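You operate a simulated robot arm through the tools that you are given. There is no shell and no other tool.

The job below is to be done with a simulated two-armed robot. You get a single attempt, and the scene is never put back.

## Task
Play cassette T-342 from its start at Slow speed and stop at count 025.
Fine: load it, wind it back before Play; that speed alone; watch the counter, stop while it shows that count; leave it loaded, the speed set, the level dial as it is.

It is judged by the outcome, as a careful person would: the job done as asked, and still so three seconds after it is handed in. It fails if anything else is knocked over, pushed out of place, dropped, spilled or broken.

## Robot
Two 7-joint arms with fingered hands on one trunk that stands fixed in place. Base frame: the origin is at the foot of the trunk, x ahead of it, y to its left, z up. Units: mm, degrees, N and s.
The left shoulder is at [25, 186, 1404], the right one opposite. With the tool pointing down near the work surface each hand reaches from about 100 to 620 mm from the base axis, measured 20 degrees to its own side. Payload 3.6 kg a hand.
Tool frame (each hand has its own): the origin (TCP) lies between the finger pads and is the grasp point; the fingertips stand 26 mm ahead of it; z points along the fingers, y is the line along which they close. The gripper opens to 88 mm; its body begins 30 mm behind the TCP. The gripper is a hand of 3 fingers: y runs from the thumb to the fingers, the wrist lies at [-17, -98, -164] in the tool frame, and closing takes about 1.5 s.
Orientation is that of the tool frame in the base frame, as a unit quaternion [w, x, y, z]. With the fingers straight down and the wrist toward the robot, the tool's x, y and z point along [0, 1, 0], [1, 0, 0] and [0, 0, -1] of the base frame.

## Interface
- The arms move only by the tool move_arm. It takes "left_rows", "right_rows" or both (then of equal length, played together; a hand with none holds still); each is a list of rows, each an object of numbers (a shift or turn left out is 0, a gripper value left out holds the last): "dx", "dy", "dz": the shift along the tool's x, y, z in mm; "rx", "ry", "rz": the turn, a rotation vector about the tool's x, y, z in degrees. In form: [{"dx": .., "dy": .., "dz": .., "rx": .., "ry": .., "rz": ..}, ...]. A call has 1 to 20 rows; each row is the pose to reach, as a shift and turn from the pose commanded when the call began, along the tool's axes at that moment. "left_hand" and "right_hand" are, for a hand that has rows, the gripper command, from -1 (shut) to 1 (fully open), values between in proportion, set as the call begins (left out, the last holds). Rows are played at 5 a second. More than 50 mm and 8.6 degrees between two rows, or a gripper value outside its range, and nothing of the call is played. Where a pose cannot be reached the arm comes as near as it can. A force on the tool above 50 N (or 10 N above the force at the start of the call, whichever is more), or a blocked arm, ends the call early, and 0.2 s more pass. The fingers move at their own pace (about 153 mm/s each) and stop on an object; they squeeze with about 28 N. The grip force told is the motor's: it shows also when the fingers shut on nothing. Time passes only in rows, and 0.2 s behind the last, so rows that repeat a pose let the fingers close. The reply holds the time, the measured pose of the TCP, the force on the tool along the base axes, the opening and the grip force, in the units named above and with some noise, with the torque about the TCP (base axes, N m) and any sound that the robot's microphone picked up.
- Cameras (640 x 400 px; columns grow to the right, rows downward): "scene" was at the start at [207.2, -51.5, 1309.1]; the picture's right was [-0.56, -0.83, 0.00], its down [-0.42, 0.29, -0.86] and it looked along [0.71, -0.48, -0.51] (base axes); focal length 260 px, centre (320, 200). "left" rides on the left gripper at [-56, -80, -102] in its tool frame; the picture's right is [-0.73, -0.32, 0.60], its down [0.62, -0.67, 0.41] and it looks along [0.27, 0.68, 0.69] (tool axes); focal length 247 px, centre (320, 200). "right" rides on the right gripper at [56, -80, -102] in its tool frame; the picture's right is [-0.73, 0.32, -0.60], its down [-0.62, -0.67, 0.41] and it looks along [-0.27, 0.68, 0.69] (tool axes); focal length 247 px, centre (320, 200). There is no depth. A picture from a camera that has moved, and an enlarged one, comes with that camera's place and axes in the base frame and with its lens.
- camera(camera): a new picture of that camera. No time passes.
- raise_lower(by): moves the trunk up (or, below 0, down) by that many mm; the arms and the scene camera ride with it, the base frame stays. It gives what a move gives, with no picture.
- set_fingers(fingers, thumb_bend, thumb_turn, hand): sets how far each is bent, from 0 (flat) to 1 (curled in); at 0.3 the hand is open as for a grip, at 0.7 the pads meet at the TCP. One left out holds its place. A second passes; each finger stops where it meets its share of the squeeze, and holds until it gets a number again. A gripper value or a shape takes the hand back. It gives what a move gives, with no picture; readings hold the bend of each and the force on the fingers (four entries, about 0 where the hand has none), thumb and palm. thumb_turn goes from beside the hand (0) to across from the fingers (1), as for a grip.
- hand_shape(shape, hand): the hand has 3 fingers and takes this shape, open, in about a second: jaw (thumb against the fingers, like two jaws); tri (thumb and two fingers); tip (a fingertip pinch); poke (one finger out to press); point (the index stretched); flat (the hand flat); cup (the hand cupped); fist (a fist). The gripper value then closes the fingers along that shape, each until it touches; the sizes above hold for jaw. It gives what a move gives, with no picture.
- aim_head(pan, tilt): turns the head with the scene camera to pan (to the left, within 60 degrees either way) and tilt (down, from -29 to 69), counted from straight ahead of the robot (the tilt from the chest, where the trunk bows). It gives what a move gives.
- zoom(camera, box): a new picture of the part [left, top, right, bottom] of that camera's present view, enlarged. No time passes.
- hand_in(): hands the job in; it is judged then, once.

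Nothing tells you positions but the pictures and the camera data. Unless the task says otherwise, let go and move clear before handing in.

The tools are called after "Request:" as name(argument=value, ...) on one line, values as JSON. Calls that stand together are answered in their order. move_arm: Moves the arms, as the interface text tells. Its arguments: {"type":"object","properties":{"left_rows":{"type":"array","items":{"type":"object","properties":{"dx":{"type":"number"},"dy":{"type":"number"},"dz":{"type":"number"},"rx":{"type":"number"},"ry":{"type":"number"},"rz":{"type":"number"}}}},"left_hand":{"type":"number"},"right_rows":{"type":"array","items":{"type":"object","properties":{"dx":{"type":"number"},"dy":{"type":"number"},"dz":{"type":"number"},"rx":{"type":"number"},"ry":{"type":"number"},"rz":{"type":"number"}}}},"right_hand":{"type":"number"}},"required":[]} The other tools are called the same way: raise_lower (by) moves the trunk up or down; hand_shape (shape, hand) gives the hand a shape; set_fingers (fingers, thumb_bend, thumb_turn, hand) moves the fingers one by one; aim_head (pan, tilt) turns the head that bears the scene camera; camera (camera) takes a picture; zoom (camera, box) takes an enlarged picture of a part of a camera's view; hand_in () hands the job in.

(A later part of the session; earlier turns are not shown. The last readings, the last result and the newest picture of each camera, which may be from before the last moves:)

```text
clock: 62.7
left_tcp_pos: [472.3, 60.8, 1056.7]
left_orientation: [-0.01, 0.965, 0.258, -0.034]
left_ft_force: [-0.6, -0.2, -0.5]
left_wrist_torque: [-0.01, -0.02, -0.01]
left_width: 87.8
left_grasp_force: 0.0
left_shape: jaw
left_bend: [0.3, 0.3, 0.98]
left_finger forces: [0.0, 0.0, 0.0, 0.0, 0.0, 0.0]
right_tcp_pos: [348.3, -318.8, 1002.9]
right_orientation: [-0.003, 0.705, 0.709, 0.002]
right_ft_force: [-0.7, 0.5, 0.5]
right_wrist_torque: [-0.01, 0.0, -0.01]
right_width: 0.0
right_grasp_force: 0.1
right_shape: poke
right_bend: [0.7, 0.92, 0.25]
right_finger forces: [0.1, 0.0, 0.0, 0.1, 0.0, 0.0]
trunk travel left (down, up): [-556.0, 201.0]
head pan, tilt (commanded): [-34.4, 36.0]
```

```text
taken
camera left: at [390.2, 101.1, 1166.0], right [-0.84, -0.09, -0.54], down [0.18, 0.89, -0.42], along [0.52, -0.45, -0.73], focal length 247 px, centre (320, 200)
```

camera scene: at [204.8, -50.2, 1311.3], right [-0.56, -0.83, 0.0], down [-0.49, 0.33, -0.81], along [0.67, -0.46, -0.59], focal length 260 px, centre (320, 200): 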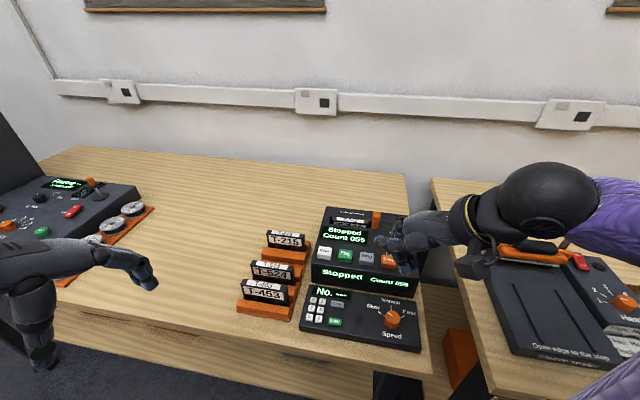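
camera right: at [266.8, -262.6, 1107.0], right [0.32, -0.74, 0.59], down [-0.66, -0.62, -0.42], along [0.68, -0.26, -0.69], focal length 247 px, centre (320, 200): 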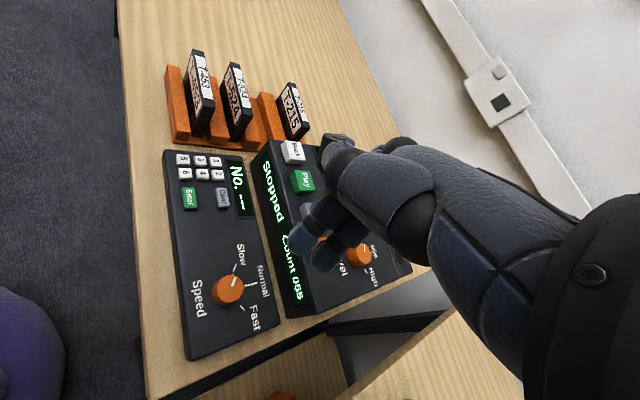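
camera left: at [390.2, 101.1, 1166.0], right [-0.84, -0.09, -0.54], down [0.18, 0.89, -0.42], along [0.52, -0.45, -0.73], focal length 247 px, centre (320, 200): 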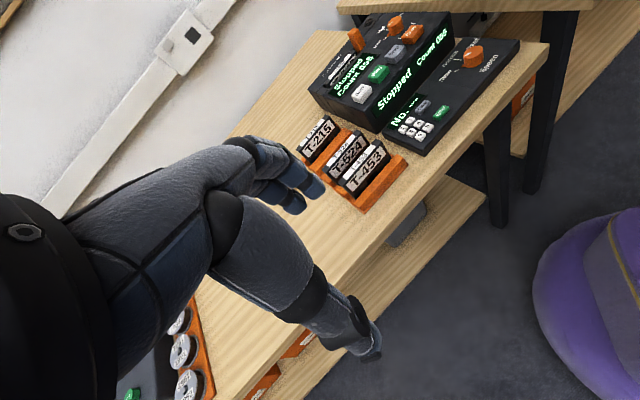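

Request:
zoom(camera="right", box=[250, 120, 430, 290])

Request:
zoom(camera="scene", box=[310, 190, 470, 310])

Request:
zoom(camera="left", box=[310, 0, 530, 150])

```text
2.35 times, centred on (340, 205) of right
camera zoom: at [266.8, -262.6, 1107.0], right [0.32, -0.74, 0.59], down [-0.66, -0.62, -0.42], along [0.68, -0.26, -0.69], focal length 581 px, centre (273, 188)
```

zoom: 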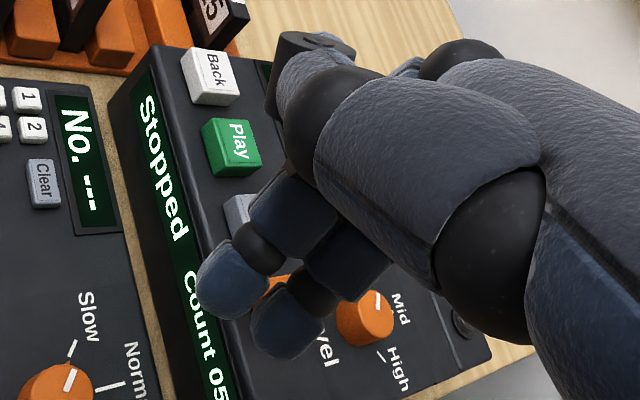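

```text
3.33 times, centred on (390, 250) of scene
camera zoom: at [204.8, -50.2, 1311.3], right [-0.56, -0.83, 0.0], down [-0.49, 0.33, -0.81], along [0.67, -0.46, -0.59], focal length 866 px, centre (87, 33)
```

zoom: 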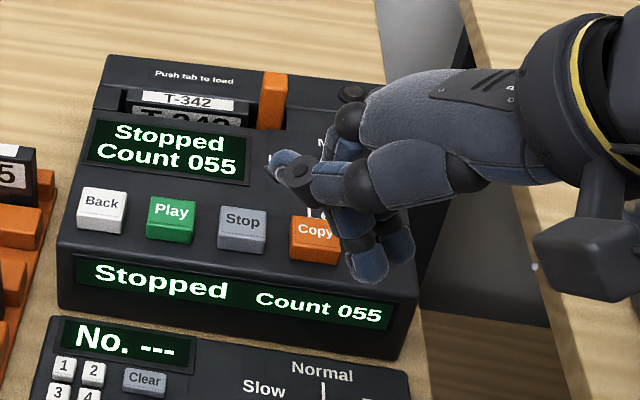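

```text
2.67 times, centred on (420, 75) of left
camera zoom: at [390.2, 101.1, 1166.0], right [-0.84, -0.09, -0.54], down [0.18, 0.89, -0.42], along [0.52, -0.45, -0.73], focal length 659 px, centre (53, 533)
```

zoom: 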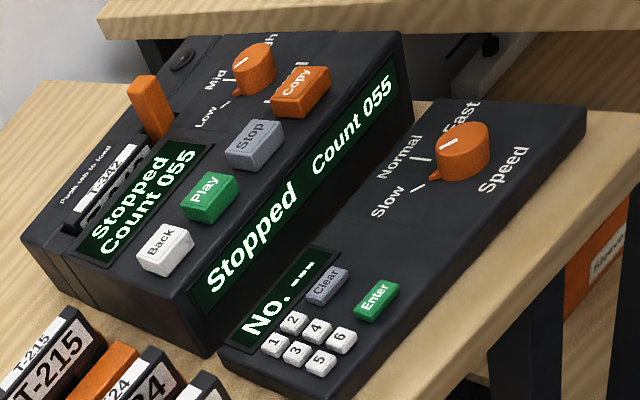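

The left camera sees both displays and all buttons clearly. I estimate Back at about (528, -284), Play (496, -316) and Stop (463, -349), all near z≈878. I'll move the fingertips above Back.

Request:
move_arm(right_rows=[{"dx": 6, "dy": 30, "dz": 5}, {"dx": 13, "dy": 60, "dz": 12}, {"dx": 19, "dy": 90, "dz": 20}, {"dx": 25, "dy": 120, "dz": 28}, {"dx": 31, "dy": 150, "dz": 36}, {"dx": 37, "dy": 177, "dz": 50}, {"dx": 37, "dy": 177, "dz": 65}, {"dx": 37, "dy": 177, "dz": 65}])

Request:
zoom(camera="left", box=[310, 0, 530, 150])

Request:
zoom(camera="scene", box=[300, 170, 460, 290])

Request:
zoom(camera="right", box=[220, 120, 400, 290])

```text
clock: 64.5
left_tcp_pos: [472.3, 59.9, 1057.1]
left_orientation: [-0.009, 0.965, 0.259, -0.034]
left_ft_force: [0.5, -0.5, -0.5]
left_wrist_torque: [0.02, -0.04, 0.01]
left_width: 88.1
left_grasp_force: 0.0
left_shape: jaw
left_bend: [0.3, 0.3, 0.98]
left_finger forces: [0.0, 0.1, 0.0, 0.1, 0.1, 0.1]
right_tcp_pos: [525.4, -276.5, 937.9]
right_orientation: [-0.003, 0.705, 0.71, 0.003]
right_ft_force: [0.1, -0.8, 0.8]
right_wrist_torque: [0.03, -0.02, 0.0]
right_width: 0.0
right_grasp_force: 0.1
right_shape: poke
right_bend: [0.7, 0.92, 0.25]
right_finger forces: [0.0, 0.1, 0.1, 0.1, 0.1, 0.0]
trunk travel left (down, up): [-556.0, 201.0]
head pan, tilt (commanded): [-34.4, 36.0]
```

```text
2.67 times, centred on (420, 75) of left
camera zoom: at [390.4, 101.4, 1165.8], right [-0.84, -0.09, -0.54], down [0.18, 0.89, -0.42], along [0.52, -0.45, -0.73], focal length 659 px, centre (53, 533)
```

zoom: 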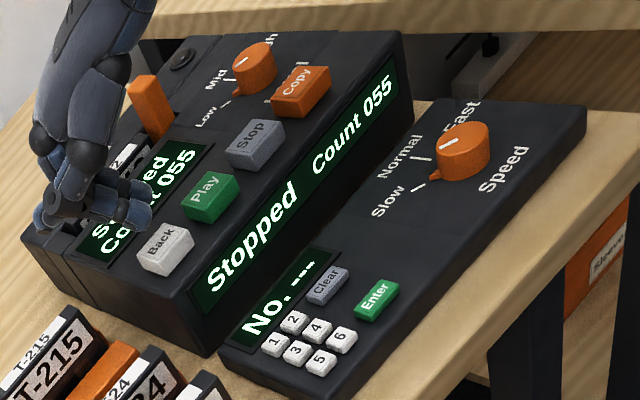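

```text
3.33 times, centred on (380, 230) of scene
camera zoom: at [205.0, -49.8, 1311.2], right [-0.56, -0.83, 0.0], down [-0.49, 0.33, -0.81], along [0.67, -0.46, -0.59], focal length 866 px, centre (120, 100)
```

zoom: 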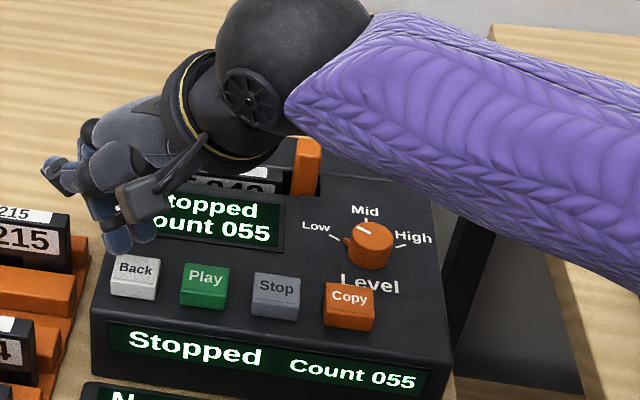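

```text
2.35 times, centred on (310, 205) of right
camera zoom: at [444.1, -222.6, 1041.1], right [0.32, -0.74, 0.59], down [-0.66, -0.62, -0.42], along [0.68, -0.26, -0.69], focal length 581 px, centre (344, 188)
```

zoom: 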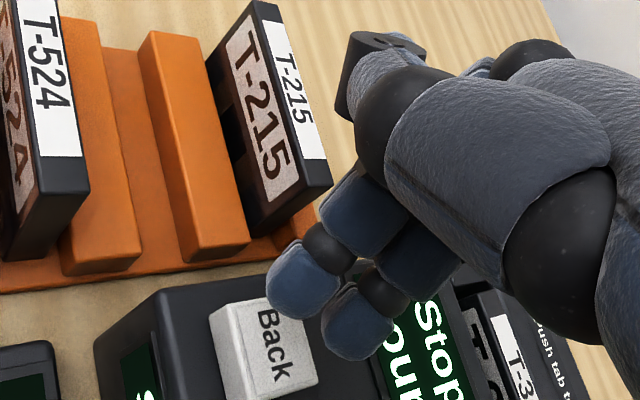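

The fingertips are about 6 mm short of Back along the base y axis. I'll shift by that amount and lower close to the button, then check.

Request:
move_arm(right_rows=[{"dx": -6, "dz": 8}, {"dx": -6, "dz": 16}, {"dx": -6, "dz": 24}, {"dx": -6, "dz": 24}])

Request:
zoom(camera="left", box=[310, 30, 450, 150])

Request:
zoom(camera="scene", box=[310, 200, 430, 290])

Request:
zoom(camera="right", box=[220, 120, 400, 290])

```text
clock: 65.5
left_tcp_pos: [471.5, 60.1, 1057.2]
left_orientation: [-0.009, 0.965, 0.258, -0.035]
left_ft_force: [-0.1, 0.3, -0.6]
left_wrist_torque: [-0.02, 0.02, -0.01]
left_width: 87.6
left_grasp_force: 0.0
left_shape: jaw
left_bend: [0.3, 0.3, 0.98]
left_finger forces: [0.0, 0.1, 0.0, 0.0, 0.0, 0.1]
right_tcp_pos: [525.8, -283.0, 913.7]
right_orientation: [-0.003, 0.705, 0.71, 0.003]
right_ft_force: [-0.5, 0.7, -0.2]
right_wrist_torque: [0.04, -0.01, -0.01]
right_width: 0.0
right_grasp_force: 0.0
right_shape: poke
right_bend: [0.7, 0.92, 0.25]
right_finger forces: [0.0, 0.0, 0.0, 0.1, 0.0, 0.0]
trunk travel left (down, up): [-556.0, 201.0]
head pan, tilt (commanded): [-34.4, 36.0]
```

```text
3.33 times, centred on (380, 90) of left
camera zoom: at [390.1, 101.3, 1166.0], right [-0.84, -0.09, -0.54], down [0.18, 0.89, -0.42], along [0.52, -0.45, -0.73], focal length 823 px, centre (120, 567)
```

zoom: 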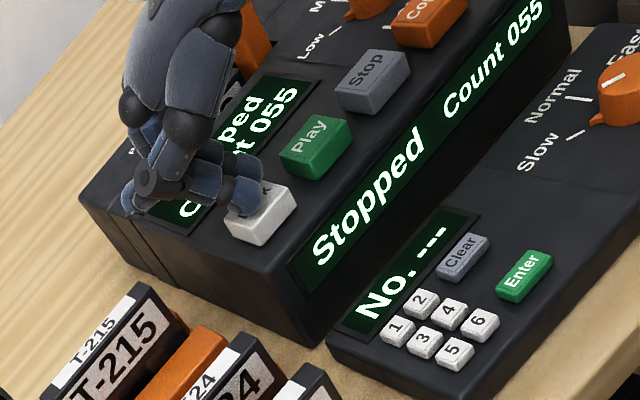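

```text
4.44 times, centred on (370, 245) of scene
camera zoom: at [204.7, -49.9, 1311.3], right [-0.56, -0.83, 0.0], down [-0.49, 0.33, -0.81], along [0.67, -0.46, -0.59], focal length 1155 px, centre (98, 0)
```

zoom: 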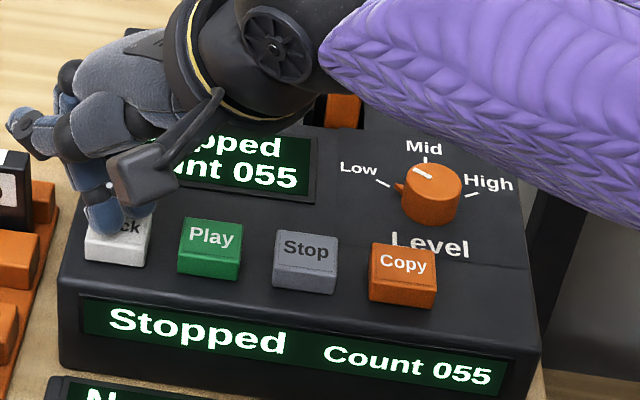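

```text
2.35 times, centred on (310, 205) of right
camera zoom: at [444.1, -229.2, 1017.7], right [0.32, -0.74, 0.59], down [-0.66, -0.62, -0.42], along [0.68, -0.26, -0.69], focal length 581 px, centre (344, 188)
```

zoom: 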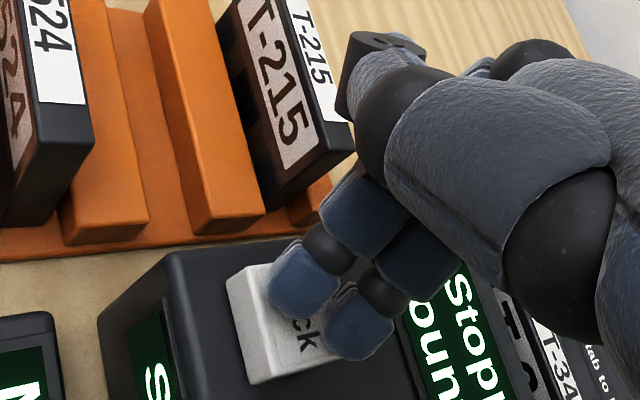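

The tips are right over Back. I'll press down in small steps and watch for contact.

Request:
move_arm(right_rows=[{"dx": 1, "dy": -3, "dz": 3}, {"dx": 1, "dy": -3, "dz": 6}, {"dx": 1, "dy": -3, "dz": 9}, {"dx": 1, "dy": -3, "dz": 11}])

Request:
zoom(camera="left", box=[310, 30, 450, 150])

```text
clock: 66.5
left_tcp_pos: [470.6, 61.6, 1058.0]
left_orientation: [-0.009, 0.965, 0.259, -0.034]
left_ft_force: [-0.4, 0.0, -0.1]
left_wrist_torque: [-0.01, -0.01, -0.01]
left_width: 87.8
left_grasp_force: 0.0
left_shape: jaw
left_bend: [0.3, 0.3, 0.98]
left_finger forces: [0.0, 0.0, 0.1, 0.0, 0.1, 0.0]
right_tcp_pos: [522.9, -282.8, 905.0]
right_orientation: [-0.001, 0.705, 0.709, 0.004]
right_ft_force: [-1.3, -2.1, 11.9]
right_wrist_torque: [-0.14, 0.04, 0.01]
right_width: 0.0
right_grasp_force: 0.1
right_shape: poke
right_bend: [0.7, 0.92, 0.25]
right_finger forces: [1.4, 10.2, 0.0, 0.0, 0.1, 0.0]
trunk travel left (down, up): [-556.0, 201.0]
head pan, tilt (commanded): [-34.4, 36.0]
heard: click
```

```text
3.33 times, centred on (380, 90) of left
camera zoom: at [389.2, 101.5, 1166.4], right [-0.84, -0.09, -0.54], down [0.18, 0.89, -0.42], along [0.52, -0.45, -0.73], focal length 823 px, centre (120, 567)
```

zoom: 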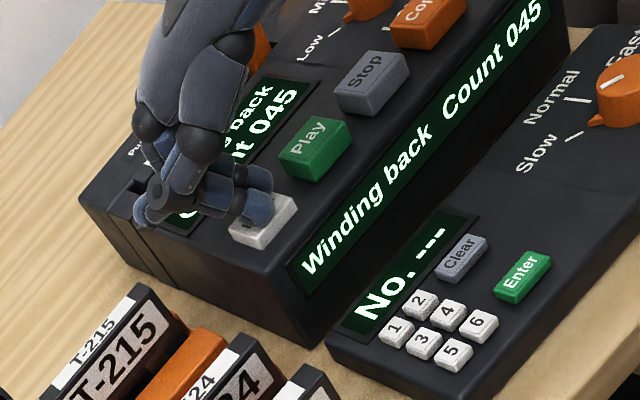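

It clicked and the deck shows "Winding back, Count 045". I'll lift off and watch it wind to the start.

Request:
move_arm(right_rows=[{"dz": -8}, {"dz": -18}, {"dz": -28}])

Request:
zoom(camera="left", box=[310, 30, 450, 150])

```text
clock: 67.3
left_tcp_pos: [472.6, 60.9, 1057.0]
left_orientation: [-0.009, 0.966, 0.258, -0.034]
left_ft_force: [-0.6, -0.2, 0.1]
left_wrist_torque: [-0.02, -0.01, 0.0]
left_width: 87.5
left_grasp_force: 0.0
left_shape: jaw
left_bend: [0.3, 0.3, 0.98]
left_finger forces: [0.1, 0.0, 0.0, 0.0, 0.1, 0.0]
right_tcp_pos: [522.8, -283.1, 931.9]
right_orientation: [-0.004, 0.705, 0.71, 0.001]
right_ft_force: [0.7, 0.5, 0.6]
right_wrist_torque: [-0.01, -0.03, 0.02]
right_width: 0.0
right_grasp_force: 0.1
right_shape: poke
right_bend: [0.7, 0.92, 0.25]
right_finger forces: [0.0, 0.1, 0.0, 0.0, 0.1, 0.1]
trunk travel left (down, up): [-556.0, 201.0]
head pan, tilt (commanded): [-34.4, 36.0]
```

```text
3.33 times, centred on (380, 90) of left
camera zoom: at [390.2, 101.3, 1165.9], right [-0.84, -0.09, -0.54], down [0.18, 0.89, -0.42], along [0.52, -0.45, -0.73], focal length 823 px, centre (120, 567)
```

zoom: 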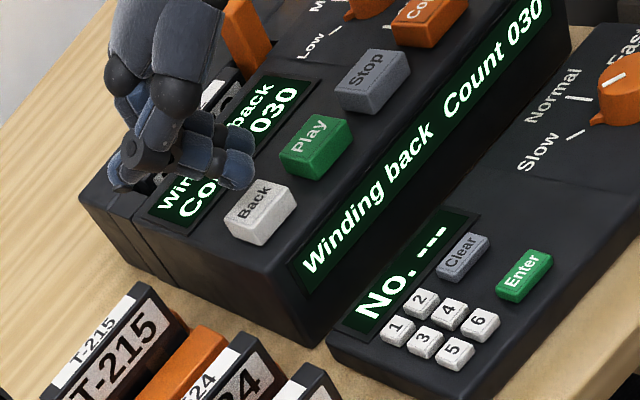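

It winds back at about 20 counts per second on its own. Meanwhile I'll move above Play and confirm it reaches the start.

Request:
move_arm(right_rows=[{"dx": -10, "dy": -10}, {"dx": -20, "dy": -20}, {"dx": -32.4, "dy": -32.7}, {"dx": -32.4, "dy": -32.7}, {"dx": -32.4, "dy": -32.7, "dz": 8}, {"dx": -32.4, "dy": -32.7, "dz": 16}, {"dx": -32.4, "dy": -32.7, "dz": 16}])

Request:
zoom(camera="left", box=[310, 30, 450, 150])

Request:
zoom(camera="right", box=[220, 120, 400, 290])

Request:
zoom(camera="scene", box=[310, 200, 430, 290])

```text
clock: 68.9
left_tcp_pos: [471.5, 60.9, 1057.3]
left_orientation: [-0.009, 0.965, 0.258, -0.034]
left_ft_force: [0.1, 0.7, -0.1]
left_wrist_torque: [-0.01, 0.01, 0.0]
left_width: 87.6
left_grasp_force: 0.1
left_shape: jaw
left_bend: [0.3, 0.3, 0.98]
left_finger forces: [0.1, 0.1, 0.0, 0.0, 0.0, 0.0]
right_tcp_pos: [488.3, -315.3, 915.1]
right_orientation: [-0.002, 0.705, 0.71, 0.002]
right_ft_force: [0.3, 0.3, -0.7]
right_wrist_torque: [-0.01, 0.01, -0.05]
right_width: 0.1
right_grasp_force: 0.0
right_shape: poke
right_bend: [0.7, 0.92, 0.25]
right_finger forces: [0.1, 0.1, 0.1, 0.0, 0.0, 0.1]
trunk travel left (down, up): [-556.0, 201.0]
head pan, tilt (commanded): [-34.4, 36.0]
```

```text
3.33 times, centred on (380, 90) of left
camera zoom: at [390.1, 101.2, 1166.0], right [-0.84, -0.09, -0.54], down [0.18, 0.89, -0.42], along [0.52, -0.45, -0.73], focal length 823 px, centre (120, 567)
```

zoom: 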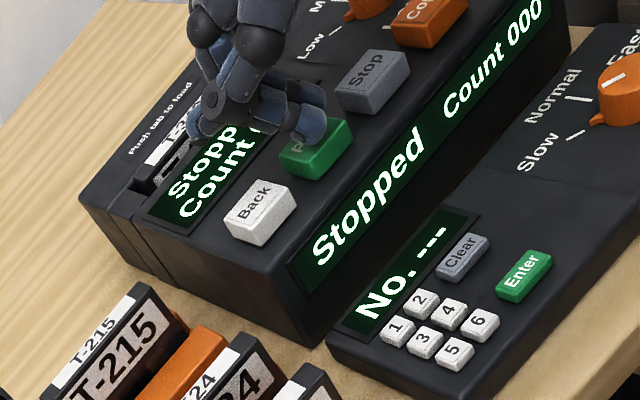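

```text
2.35 times, centred on (310, 205) of right
camera zoom: at [407.8, -260.9, 1018.9], right [0.32, -0.74, 0.59], down [-0.66, -0.62, -0.42], along [0.68, -0.26, -0.69], focal length 581 px, centre (344, 188)
```

zoom: 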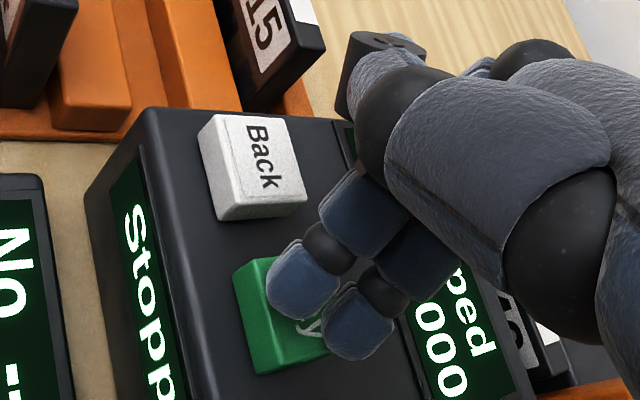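

```text
4.44 times, centred on (370, 245) of scene
camera zoom: at [204.7, -50.0, 1311.3], right [-0.56, -0.83, 0.0], down [-0.49, 0.33, -0.81], along [0.67, -0.46, -0.59], focal length 1155 px, centre (98, 0)
```

zoom: 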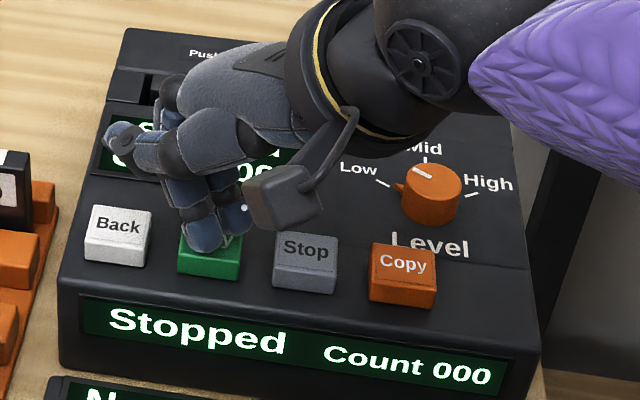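

The deck shows "Stopped, Count 000" with Speed at Slow, and the fingertips are over Play. I'll press Play and lift off.

Request:
move_arm(right_rows=[{"dz": 4}, {"dz": 8}, {"dz": 11}, {"dz": 13}, {"dz": 4}, {"dz": -8}])

Request:
zoom(camera="left", box=[310, 30, 450, 150])

```text
clock: 70.3
left_tcp_pos: [471.5, 60.4, 1057.2]
left_orientation: [-0.009, 0.965, 0.259, -0.035]
left_ft_force: [0.3, -0.4, 0.3]
left_wrist_torque: [0.0, -0.02, 0.01]
left_width: 87.7
left_grasp_force: 0.1
left_shape: jaw
left_bend: [0.3, 0.3, 0.98]
left_finger forces: [0.0, 0.0, 0.1, 0.1, 0.0, 0.0]
right_tcp_pos: [489.2, -316.0, 923.0]
right_orientation: [-0.005, 0.705, 0.71, 0.002]
right_ft_force: [0.0, 0.3, -0.1]
right_wrist_torque: [-0.01, -0.03, -0.02]
right_width: 0.2
right_grasp_force: 0.0
right_shape: poke
right_bend: [0.7, 0.92, 0.25]
right_finger forces: [0.1, 0.0, 0.0, 0.0, 0.0, 0.0]
trunk travel left (down, up): [-556.0, 201.0]
head pan, tilt (commanded): [-34.4, 36.0]
heard: click
```

```text
3.33 times, centred on (380, 90) of left
camera zoom: at [389.7, 101.4, 1166.0], right [-0.84, -0.09, -0.54], down [0.18, 0.89, -0.42], along [0.52, -0.45, -0.73], focal length 823 px, centre (120, 567)
```

zoom: 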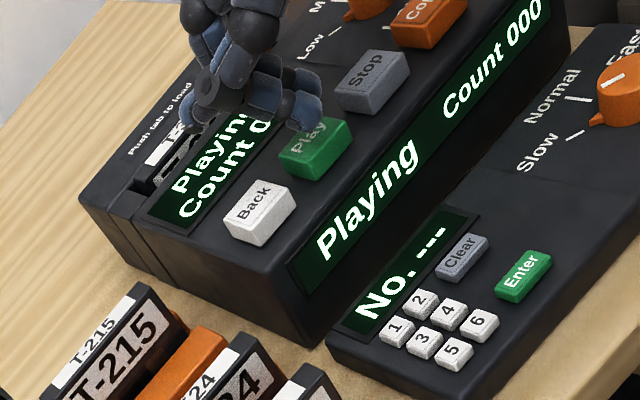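

It shows "Playing, Count 000". I'll move over Stop now and watch the counter.

Request:
move_arm(right_rows=[{"dx": -16, "dy": -16}, {"dx": -32.7, "dy": -32.2}, {"dx": -32.7, "dy": -32.2, "dz": 6}, {"dx": -32.7, "dy": -32.2, "dz": 6}])

Request:
zoom(camera="left", box=[330, 0, 470, 120])

Request:
zoom(camera="right", box=[220, 120, 400, 290])

Request:
zoom(camera="scene", box=[310, 200, 430, 290])

```text
clock: 71.3
left_tcp_pos: [472.2, 59.3, 1057.0]
left_orientation: [-0.009, 0.965, 0.258, -0.035]
left_ft_force: [-0.7, 0.4, -0.2]
left_wrist_torque: [0.03, 0.02, 0.01]
left_width: 88.0
left_grasp_force: 0.1
left_shape: jaw
left_bend: [0.3, 0.3, 0.98]
left_finger forces: [0.0, 0.0, 0.1, 0.0, 0.0, 0.1]
right_tcp_pos: [458.0, -349.5, 916.2]
right_orientation: [-0.003, 0.704, 0.71, 0.003]
right_ft_force: [-0.1, 0.7, -0.2]
right_wrist_torque: [0.02, 0.0, -0.02]
right_width: 0.0
right_grasp_force: 0.0
right_shape: poke
right_bend: [0.7, 0.92, 0.25]
right_finger forces: [0.0, 0.0, 0.1, 0.0, 0.1, 0.0]
trunk travel left (down, up): [-556.0, 201.0]
head pan, tilt (commanded): [-34.4, 36.0]
```

```text
3.33 times, centred on (400, 60) of left
camera zoom: at [389.9, 101.1, 1166.1], right [-0.84, -0.09, -0.54], down [0.18, 0.89, -0.42], along [0.52, -0.45, -0.73], focal length 823 px, centre (53, 667)
```

zoom: 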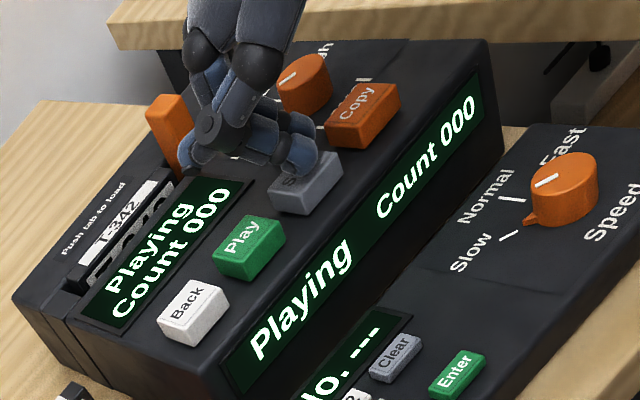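

```text
2.35 times, centred on (310, 205) of right
camera zoom: at [375.9, -293.7, 1019.5], right [0.32, -0.74, 0.59], down [-0.66, -0.62, -0.42], along [0.68, -0.26, -0.69], focal length 581 px, centre (344, 188)
```

zoom: 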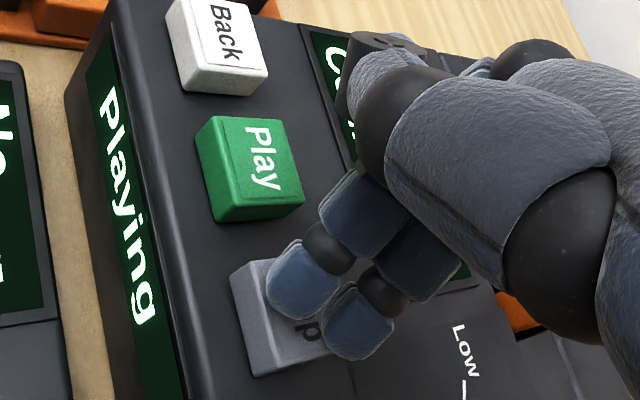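

```text
4.44 times, centred on (370, 245) of scene
camera zoom: at [204.5, -50.1, 1311.3], right [-0.56, -0.83, 0.0], down [-0.48, 0.33, -0.81], along [0.67, -0.46, -0.59], focal length 1155 px, centre (98, 0)
```

zoom: 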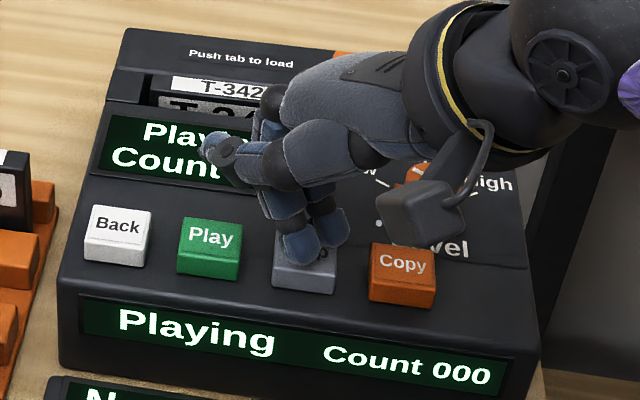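

The counter is slow: still 000 after about a second. I'm poised over Stop, so I'll wait in small intervals to measure the rate.

Request:
move_arm(right_rows=[{"dz": 2}, {"dz": 4}, {"dz": 4}, {"dz": 4}, {"dz": 4}, {"dz": 4}, {"dz": 4}, {"dz": 4}, {"dz": 4}, {"dz": 4}])

Request:
zoom(camera="left", box=[330, 0, 470, 120])

```text
clock: 73.5
left_tcp_pos: [472.2, 60.7, 1056.9]
left_orientation: [-0.009, 0.965, 0.258, -0.034]
left_ft_force: [0.1, 0.6, 0.2]
left_wrist_torque: [-0.03, -0.01, 0.01]
left_width: 87.9
left_grasp_force: 0.1
left_shape: jaw
left_bend: [0.3, 0.3, 0.98]
left_finger forces: [0.0, 0.0, 0.0, 0.0, 0.1, 0.0]
right_tcp_pos: [457.3, -348.0, 912.7]
right_orientation: [-0.004, 0.705, 0.71, 0.002]
right_ft_force: [-0.5, -0.6, -0.3]
right_wrist_torque: [-0.01, -0.03, -0.03]
right_width: 0.1
right_grasp_force: 0.1
right_shape: poke
right_bend: [0.7, 0.92, 0.25]
right_finger forces: [0.1, 0.2, 0.0, 0.0, 0.0, 0.0]
trunk travel left (down, up): [-556.0, 201.0]
head pan, tilt (commanded): [-34.4, 36.0]
```

```text
3.33 times, centred on (400, 60) of left
camera zoom: at [390.1, 101.3, 1166.0], right [-0.84, -0.09, -0.54], down [0.18, 0.89, -0.42], along [0.52, -0.45, -0.73], focal length 823 px, centre (53, 667)
```

zoom: 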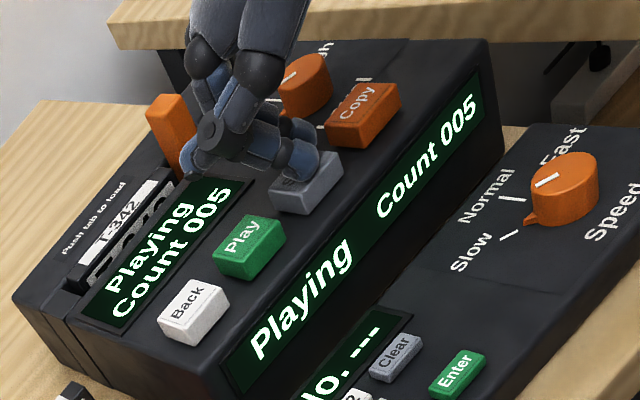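

The count is 005 at t=73.5 and it may advance in steps of 5. I'll sample more finely to learn the timing.

Request:
move_arm(right_rows=[{"dz": 0}, {"dz": 0}, {"dz": 0}])

Request:
zoom(camera="left", box=[330, 0, 470, 120])

```text
clock: 74.3
left_tcp_pos: [471.9, 60.1, 1057.1]
left_orientation: [-0.009, 0.965, 0.259, -0.033]
left_ft_force: [-0.6, 0.5, 0.6]
left_wrist_torque: [-0.02, 0.01, -0.05]
left_width: 87.7
left_grasp_force: 0.2
left_shape: jaw
left_bend: [0.3, 0.3, 0.98]
left_finger forces: [0.1, 0.0, 0.1, 0.1, 0.0, 0.0]
right_tcp_pos: [458.0, -347.9, 912.4]
right_orientation: [-0.004, 0.705, 0.71, 0.003]
right_ft_force: [-0.5, 0.1, 0.4]
right_wrist_torque: [-0.02, 0.03, 0.02]
right_width: 0.0
right_grasp_force: 0.1
right_shape: poke
right_bend: [0.7, 0.92, 0.25]
right_finger forces: [0.1, 0.1, 0.0, 0.0, 0.1, 0.1]
trunk travel left (down, up): [-556.0, 201.0]
head pan, tilt (commanded): [-34.4, 36.0]
```

```text
3.33 times, centred on (400, 60) of left
camera zoom: at [390.1, 101.3, 1166.0], right [-0.84, -0.09, -0.54], down [0.18, 0.89, -0.42], along [0.52, -0.45, -0.73], focal length 823 px, centre (53, 667)
```

zoom: 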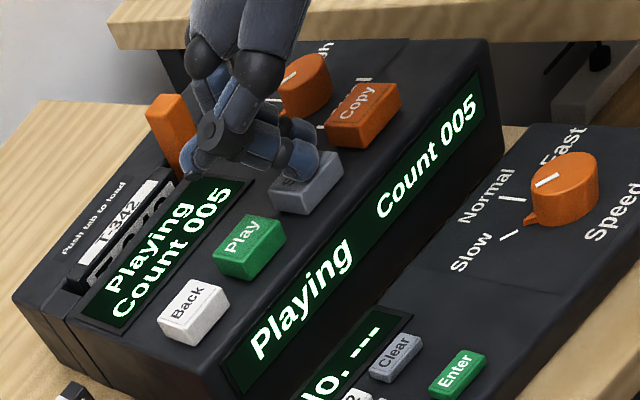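

Request:
move_arm(right_rows=[{"dz": 0}, {"dz": 0}, {"dz": 0}])

Request:
zoom(camera="left", box=[330, 0, 470, 120])

```text
clock: 75.1
left_tcp_pos: [471.5, 60.5, 1057.0]
left_orientation: [-0.008, 0.965, 0.258, -0.035]
left_ft_force: [-0.5, -0.2, 0.6]
left_wrist_torque: [-0.03, 0.03, -0.01]
left_width: 87.7
left_grasp_force: 0.1
left_shape: jaw
left_bend: [0.3, 0.3, 0.98]
left_finger forces: [0.0, 0.0, 0.0, 0.1, 0.0, 0.0]
right_tcp_pos: [457.9, -348.8, 912.4]
right_orientation: [-0.004, 0.705, 0.71, 0.002]
right_ft_force: [0.5, -0.4, -0.7]
right_wrist_torque: [0.01, 0.0, 0.0]
right_width: 0.2
right_grasp_force: 0.0
right_shape: poke
right_bend: [0.7, 0.92, 0.25]
right_finger forces: [0.0, 0.2, 0.1, 0.0, 0.1, 0.0]
trunk travel left (down, up): [-556.0, 201.0]
head pan, tilt (commanded): [-34.4, 36.0]
```

```text
3.33 times, centred on (400, 60) of left
camera zoom: at [390.1, 101.3, 1166.0], right [-0.84, -0.09, -0.54], down [0.18, 0.89, -0.42], along [0.52, -0.45, -0.73], focal length 823 px, centre (53, 667)
```

zoom: 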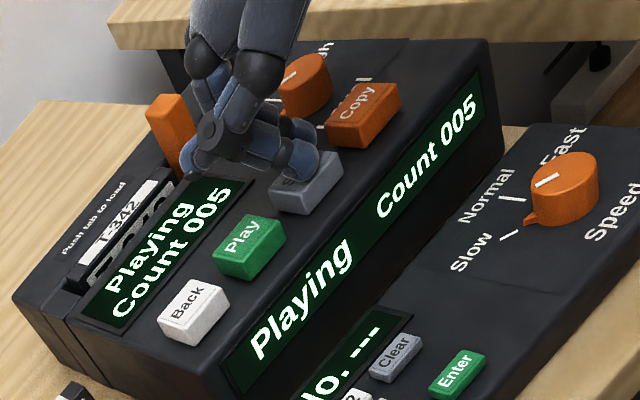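

Request:
move_arm(right_rows=[{"dz": 0}, {"dz": 0}, {"dz": 0}])

Request:
zoom(camera="left", box=[330, 0, 470, 120])

```text
clock: 75.9
left_tcp_pos: [472.3, 59.7, 1057.6]
left_orientation: [-0.009, 0.965, 0.258, -0.034]
left_ft_force: [0.6, -0.5, 0.7]
left_wrist_torque: [0.02, -0.02, 0.0]
left_width: 87.3
left_grasp_force: 0.0
left_shape: jaw
left_bend: [0.3, 0.3, 0.98]
left_finger forces: [0.0, 0.0, 0.0, 0.1, 0.0, 0.0]
right_tcp_pos: [457.9, -348.6, 912.4]
right_orientation: [-0.003, 0.705, 0.71, 0.003]
right_ft_force: [0.8, -0.6, 0.8]
right_wrist_torque: [-0.04, -0.01, -0.01]
right_width: 0.0
right_grasp_force: 0.0
right_shape: poke
right_bend: [0.7, 0.92, 0.25]
right_finger forces: [0.0, 0.3, 0.0, 0.0, 0.0, 0.0]
trunk travel left (down, up): [-556.0, 201.0]
head pan, tilt (commanded): [-34.4, 36.0]
```

```text
3.33 times, centred on (400, 60) of left
camera zoom: at [390.1, 101.3, 1166.0], right [-0.84, -0.09, -0.54], down [0.18, 0.89, -0.42], along [0.52, -0.45, -0.73], focal length 823 px, centre (53, 667)
```

zoom: 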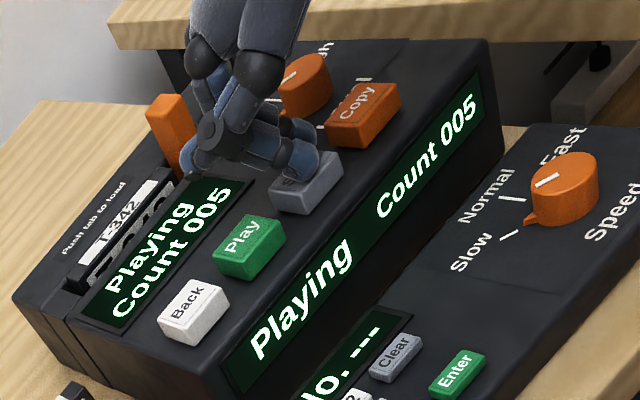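

Request:
move_arm(right_rows=[{"dz": 0}, {"dz": 0}, {"dz": 0}])

Request:
zoom(camera="left", box=[330, 0, 470, 120])

```text
clock: 76.7
left_tcp_pos: [471.5, 61.5, 1057.0]
left_orientation: [-0.009, 0.965, 0.259, -0.033]
left_ft_force: [-0.4, 0.5, -0.2]
left_wrist_torque: [-0.01, -0.01, 0.0]
left_width: 87.8
left_grasp_force: 0.0
left_shape: jaw
left_bend: [0.3, 0.3, 0.98]
left_finger forces: [0.0, 0.1, 0.1, 0.1, 0.0, 0.0]
right_tcp_pos: [457.9, -347.3, 912.5]
right_orientation: [-0.004, 0.704, 0.71, 0.002]
right_ft_force: [0.0, -0.8, 0.3]
right_wrist_torque: [-0.03, -0.03, -0.01]
right_width: 0.0
right_grasp_force: 0.0
right_shape: poke
right_bend: [0.7, 0.92, 0.25]
right_finger forces: [0.0, 0.2, 0.1, 0.0, 0.0, 0.0]
trunk travel left (down, up): [-556.0, 201.0]
head pan, tilt (commanded): [-34.4, 36.0]
```

```text
3.33 times, centred on (400, 60) of left
camera zoom: at [390.1, 101.3, 1166.0], right [-0.84, -0.09, -0.54], down [0.18, 0.89, -0.42], along [0.52, -0.45, -0.73], focal length 823 px, centre (53, 667)
```

zoom: 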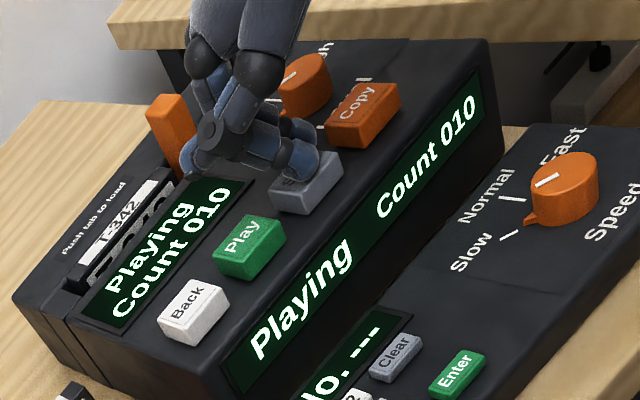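

It reads 010 at t≈76.3, so each step of 5 takes about 3.2 s. I'd expect 025 at roughly t≈86, lasting about 3 s. I'll wait, checking the counter on the way.

Request:
move_arm(right_rows=[{"dz": 0}, {"dz": 0}, {"dz": 0}, {"dz": 0}, {"dz": 0}, {"dz": 0}, {"dz": 0}, {"dz": 0}, {"dz": 0}, {"dz": 0}, {"dz": 0}, {"dz": 0}, {"dz": 0}, {"dz": 0}])

Request:
zoom(camera="left", box=[330, 0, 470, 120])

```text
clock: 79.7
left_tcp_pos: [472.5, 60.0, 1058.1]
left_orientation: [-0.009, 0.965, 0.258, -0.035]
left_ft_force: [-0.1, 0.1, 0.2]
left_wrist_torque: [0.0, 0.03, 0.01]
left_width: 87.7
left_grasp_force: 0.1
left_shape: jaw
left_bend: [0.3, 0.3, 0.98]
left_finger forces: [0.0, 0.0, 0.0, 0.0, 0.0, 0.0]
right_tcp_pos: [457.6, -348.4, 910.8]
right_orientation: [-0.004, 0.705, 0.71, 0.002]
right_ft_force: [-1.2, 0.0, 0.4]
right_wrist_torque: [0.02, -0.01, -0.03]
right_width: 0.1
right_grasp_force: 0.1
right_shape: poke
right_bend: [0.7, 0.92, 0.25]
right_finger forces: [0.1, 0.2, 0.0, 0.0, 0.0, 0.0]
trunk travel left (down, up): [-556.0, 201.0]
head pan, tilt (commanded): [-34.4, 36.0]
```

```text
3.33 times, centred on (400, 60) of left
camera zoom: at [390.1, 101.3, 1166.0], right [-0.84, -0.09, -0.54], down [0.18, 0.89, -0.42], along [0.52, -0.45, -0.73], focal length 823 px, centre (53, 667)
```

zoom: 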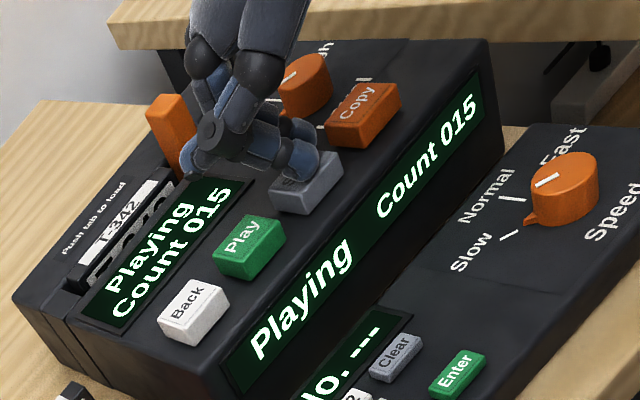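

Request:
move_arm(right_rows=[{"dz": 0}, {"dz": 0}, {"dz": 0}, {"dz": 0}, {"dz": 0}, {"dz": 0}, {"dz": 0}, {"dz": 0}, {"dz": 0}, {"dz": 0}, {"dz": 0}, {"dz": 0}, {"dz": 0}, {"dz": 0}])

Request:
zoom(camera="left", box=[330, 0, 470, 120])

```text
clock: 82.7
left_tcp_pos: [471.2, 61.0, 1057.8]
left_orientation: [-0.01, 0.965, 0.258, -0.034]
left_ft_force: [0.2, 0.0, -0.1]
left_wrist_torque: [0.0, -0.04, 0.0]
left_width: 87.8
left_grasp_force: 0.1
left_shape: jaw
left_bend: [0.3, 0.3, 0.98]
left_finger forces: [0.0, 0.0, 0.1, 0.0, 0.0, 0.0]
right_tcp_pos: [457.1, -348.4, 912.1]
right_orientation: [-0.003, 0.705, 0.709, 0.002]
right_ft_force: [0.3, 0.9, 0.1]
right_wrist_torque: [0.02, 0.02, 0.01]
right_width: 0.0
right_grasp_force: 0.1
right_shape: poke
right_bend: [0.7, 0.92, 0.25]
right_finger forces: [0.0, 0.2, 0.1, 0.1, 0.0, 0.0]
trunk travel left (down, up): [-556.0, 201.0]
head pan, tilt (commanded): [-34.4, 36.0]
```

```text
3.33 times, centred on (400, 60) of left
camera zoom: at [390.1, 101.3, 1166.0], right [-0.84, -0.09, -0.54], down [0.18, 0.89, -0.42], along [0.52, -0.45, -0.73], focal length 823 px, centre (53, 667)
```

zoom: 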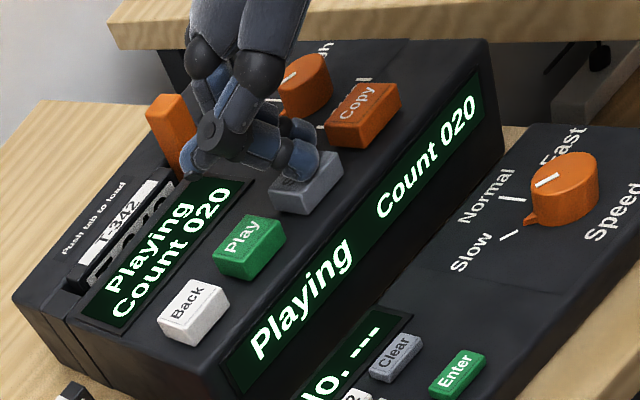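

It reads 020 at t=82.7. I'll wait about 2.4 s more, then sample closely.

Request:
move_arm(right_rows=[{"dz": 0}, {"dz": 0}, {"dz": 0}, {"dz": 0}, {"dz": 0}, {"dz": 0}, {"dz": 0}, {"dz": 0}, {"dz": 0}, {"dz": 0}, {"dz": 0}])

Request:
zoom(camera="left", box=[330, 0, 470, 120])

```text
clock: 85.1
left_tcp_pos: [472.1, 61.7, 1057.0]
left_orientation: [-0.008, 0.966, 0.258, -0.034]
left_ft_force: [-0.7, -0.1, -0.3]
left_wrist_torque: [0.0, 0.0, -0.03]
left_width: 87.7
left_grasp_force: 0.1
left_shape: jaw
left_bend: [0.3, 0.3, 0.98]
left_finger forces: [0.1, 0.0, 0.0, 0.1, 0.0, 0.0]
right_tcp_pos: [458.0, -347.9, 912.9]
right_orientation: [-0.004, 0.705, 0.709, 0.003]
right_ft_force: [0.3, -0.8, 0.5]
right_wrist_torque: [-0.03, 0.01, 0.02]
right_width: 0.0
right_grasp_force: 0.1
right_shape: poke
right_bend: [0.7, 0.92, 0.25]
right_finger forces: [0.0, 0.2, 0.0, 0.0, 0.1, 0.0]
trunk travel left (down, up): [-556.0, 201.0]
head pan, tilt (commanded): [-34.4, 36.0]
```

```text
3.33 times, centred on (400, 60) of left
camera zoom: at [390.1, 101.3, 1166.0], right [-0.84, -0.09, -0.54], down [0.18, 0.89, -0.42], along [0.52, -0.45, -0.73], focal length 823 px, centre (53, 667)
```

zoom: 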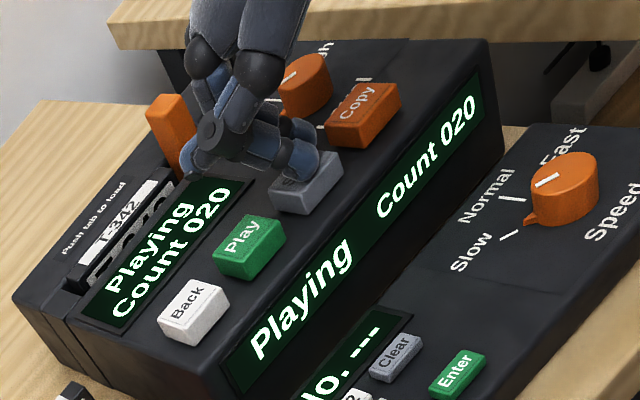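

Request:
move_arm(right_rows=[{"dz": 0}, {"dz": 0}])

Request:
zoom(camera="left", box=[330, 0, 470, 120])

```text
clock: 85.7
left_tcp_pos: [472.3, 60.3, 1057.3]
left_orientation: [-0.009, 0.965, 0.259, -0.034]
left_ft_force: [0.2, -0.2, 0.6]
left_wrist_torque: [0.0, -0.01, 0.0]
left_width: 87.8
left_grasp_force: 0.1
left_shape: jaw
left_bend: [0.3, 0.3, 0.98]
left_finger forces: [0.1, 0.0, 0.0, 0.0, 0.0, 0.0]
right_tcp_pos: [457.3, -347.7, 911.9]
right_orientation: [-0.003, 0.704, 0.71, 0.002]
right_ft_force: [0.3, -0.6, 0.0]
right_wrist_torque: [-0.01, 0.02, 0.01]
right_width: 0.1
right_grasp_force: 0.2
right_shape: poke
right_bend: [0.7, 0.92, 0.25]
right_finger forces: [0.0, 0.1, 0.0, 0.0, 0.1, 0.1]
trunk travel left (down, up): [-556.0, 201.0]
head pan, tilt (commanded): [-34.4, 36.0]
```

```text
3.33 times, centred on (400, 60) of left
camera zoom: at [390.1, 101.3, 1166.0], right [-0.84, -0.09, -0.54], down [0.18, 0.89, -0.42], along [0.52, -0.45, -0.73], focal length 823 px, centre (53, 667)
```

zoom: 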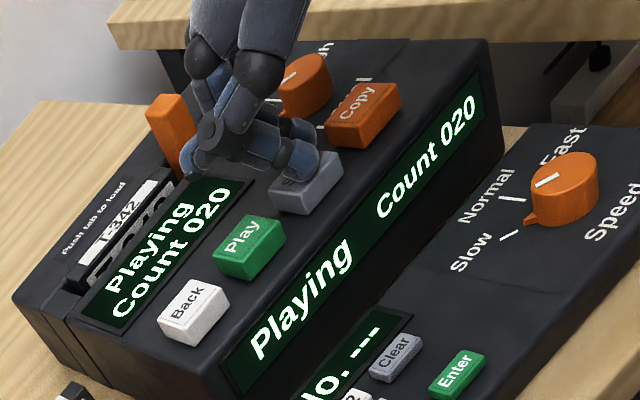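

Still 020 at t=85.7, so it's due to change. I'll sample once more, briefly.

Request:
move_arm(right_rows=[{"dz": 0}, {"dz": 0}])

Request:
zoom(camera="left", box=[330, 0, 470, 120])

```text
clock: 86.3
left_tcp_pos: [472.2, 60.1, 1058.1]
left_orientation: [-0.009, 0.965, 0.258, -0.035]
left_ft_force: [0.6, 0.4, 0.9]
left_wrist_torque: [-0.01, -0.03, 0.01]
left_width: 88.0
left_grasp_force: 0.1
left_shape: jaw
left_bend: [0.3, 0.3, 0.98]
left_finger forces: [0.0, 0.0, 0.1, 0.0, 0.0, 0.0]
right_tcp_pos: [458.9, -348.0, 912.7]
right_orientation: [-0.003, 0.705, 0.71, 0.003]
right_ft_force: [0.1, -1.1, -0.3]
right_wrist_torque: [-0.02, 0.0, -0.03]
right_width: 0.0
right_grasp_force: 0.1
right_shape: poke
right_bend: [0.7, 0.92, 0.25]
right_finger forces: [0.0, 0.2, 0.0, 0.0, 0.0, 0.1]
trunk travel left (down, up): [-556.0, 201.0]
head pan, tilt (commanded): [-34.4, 36.0]
```

```text
3.33 times, centred on (400, 60) of left
camera zoom: at [390.1, 101.3, 1166.0], right [-0.84, -0.09, -0.54], down [0.18, 0.89, -0.42], along [0.52, -0.45, -0.73], focal length 823 px, centre (53, 667)
```

zoom: 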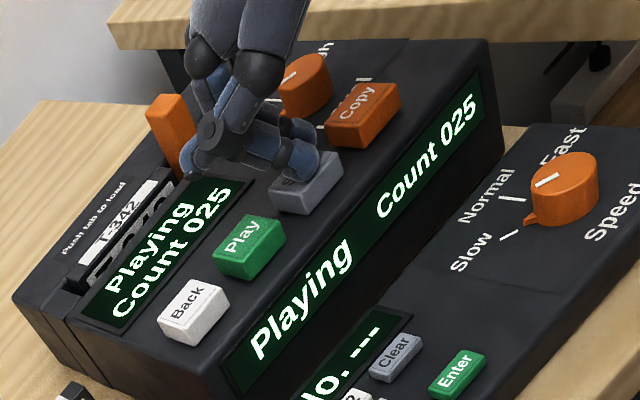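

The counter shows 025, so I'm pressing Stop now.

Request:
move_arm(right_rows=[{"dz": 6}, {"dz": 11}])

Request:
zoom(camera="left", box=[330, 0, 470, 120])

```text
clock: 86.9
left_tcp_pos: [471.7, 59.7, 1058.9]
left_orientation: [-0.009, 0.966, 0.258, -0.033]
left_ft_force: [-0.2, 0.4, 0.2]
left_wrist_torque: [-0.02, 0.0, -0.01]
left_width: 87.8
left_grasp_force: 0.0
left_shape: jaw
left_bend: [0.3, 0.3, 0.98]
left_finger forces: [0.0, 0.1, 0.0, 0.0, 0.1, 0.0]
right_tcp_pos: [457.6, -348.5, 904.5]
right_orientation: [0.001, 0.705, 0.71, 0.005]
right_ft_force: [-0.5, -2.2, 14.9]
right_wrist_torque: [-0.14, 0.02, 0.01]
right_width: 0.0
right_grasp_force: 0.1
right_shape: poke
right_bend: [0.7, 0.92, 0.25]
right_finger forces: [2.6, 12.4, 0.0, 0.1, 0.0, 0.0]
trunk travel left (down, up): [-556.0, 201.0]
head pan, tilt (commanded): [-34.4, 36.0]
heard: click
```

```text
3.33 times, centred on (400, 60) of left
camera zoom: at [388.9, 101.9, 1166.6], right [-0.84, -0.09, -0.54], down [0.18, 0.89, -0.42], along [0.52, -0.45, -0.72], focal length 823 px, centre (53, 667)
```

zoom: 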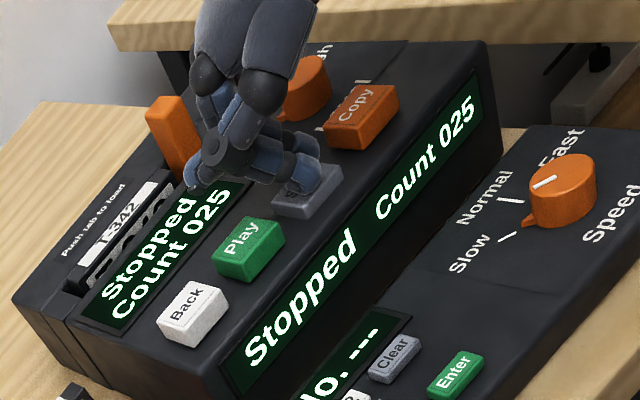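

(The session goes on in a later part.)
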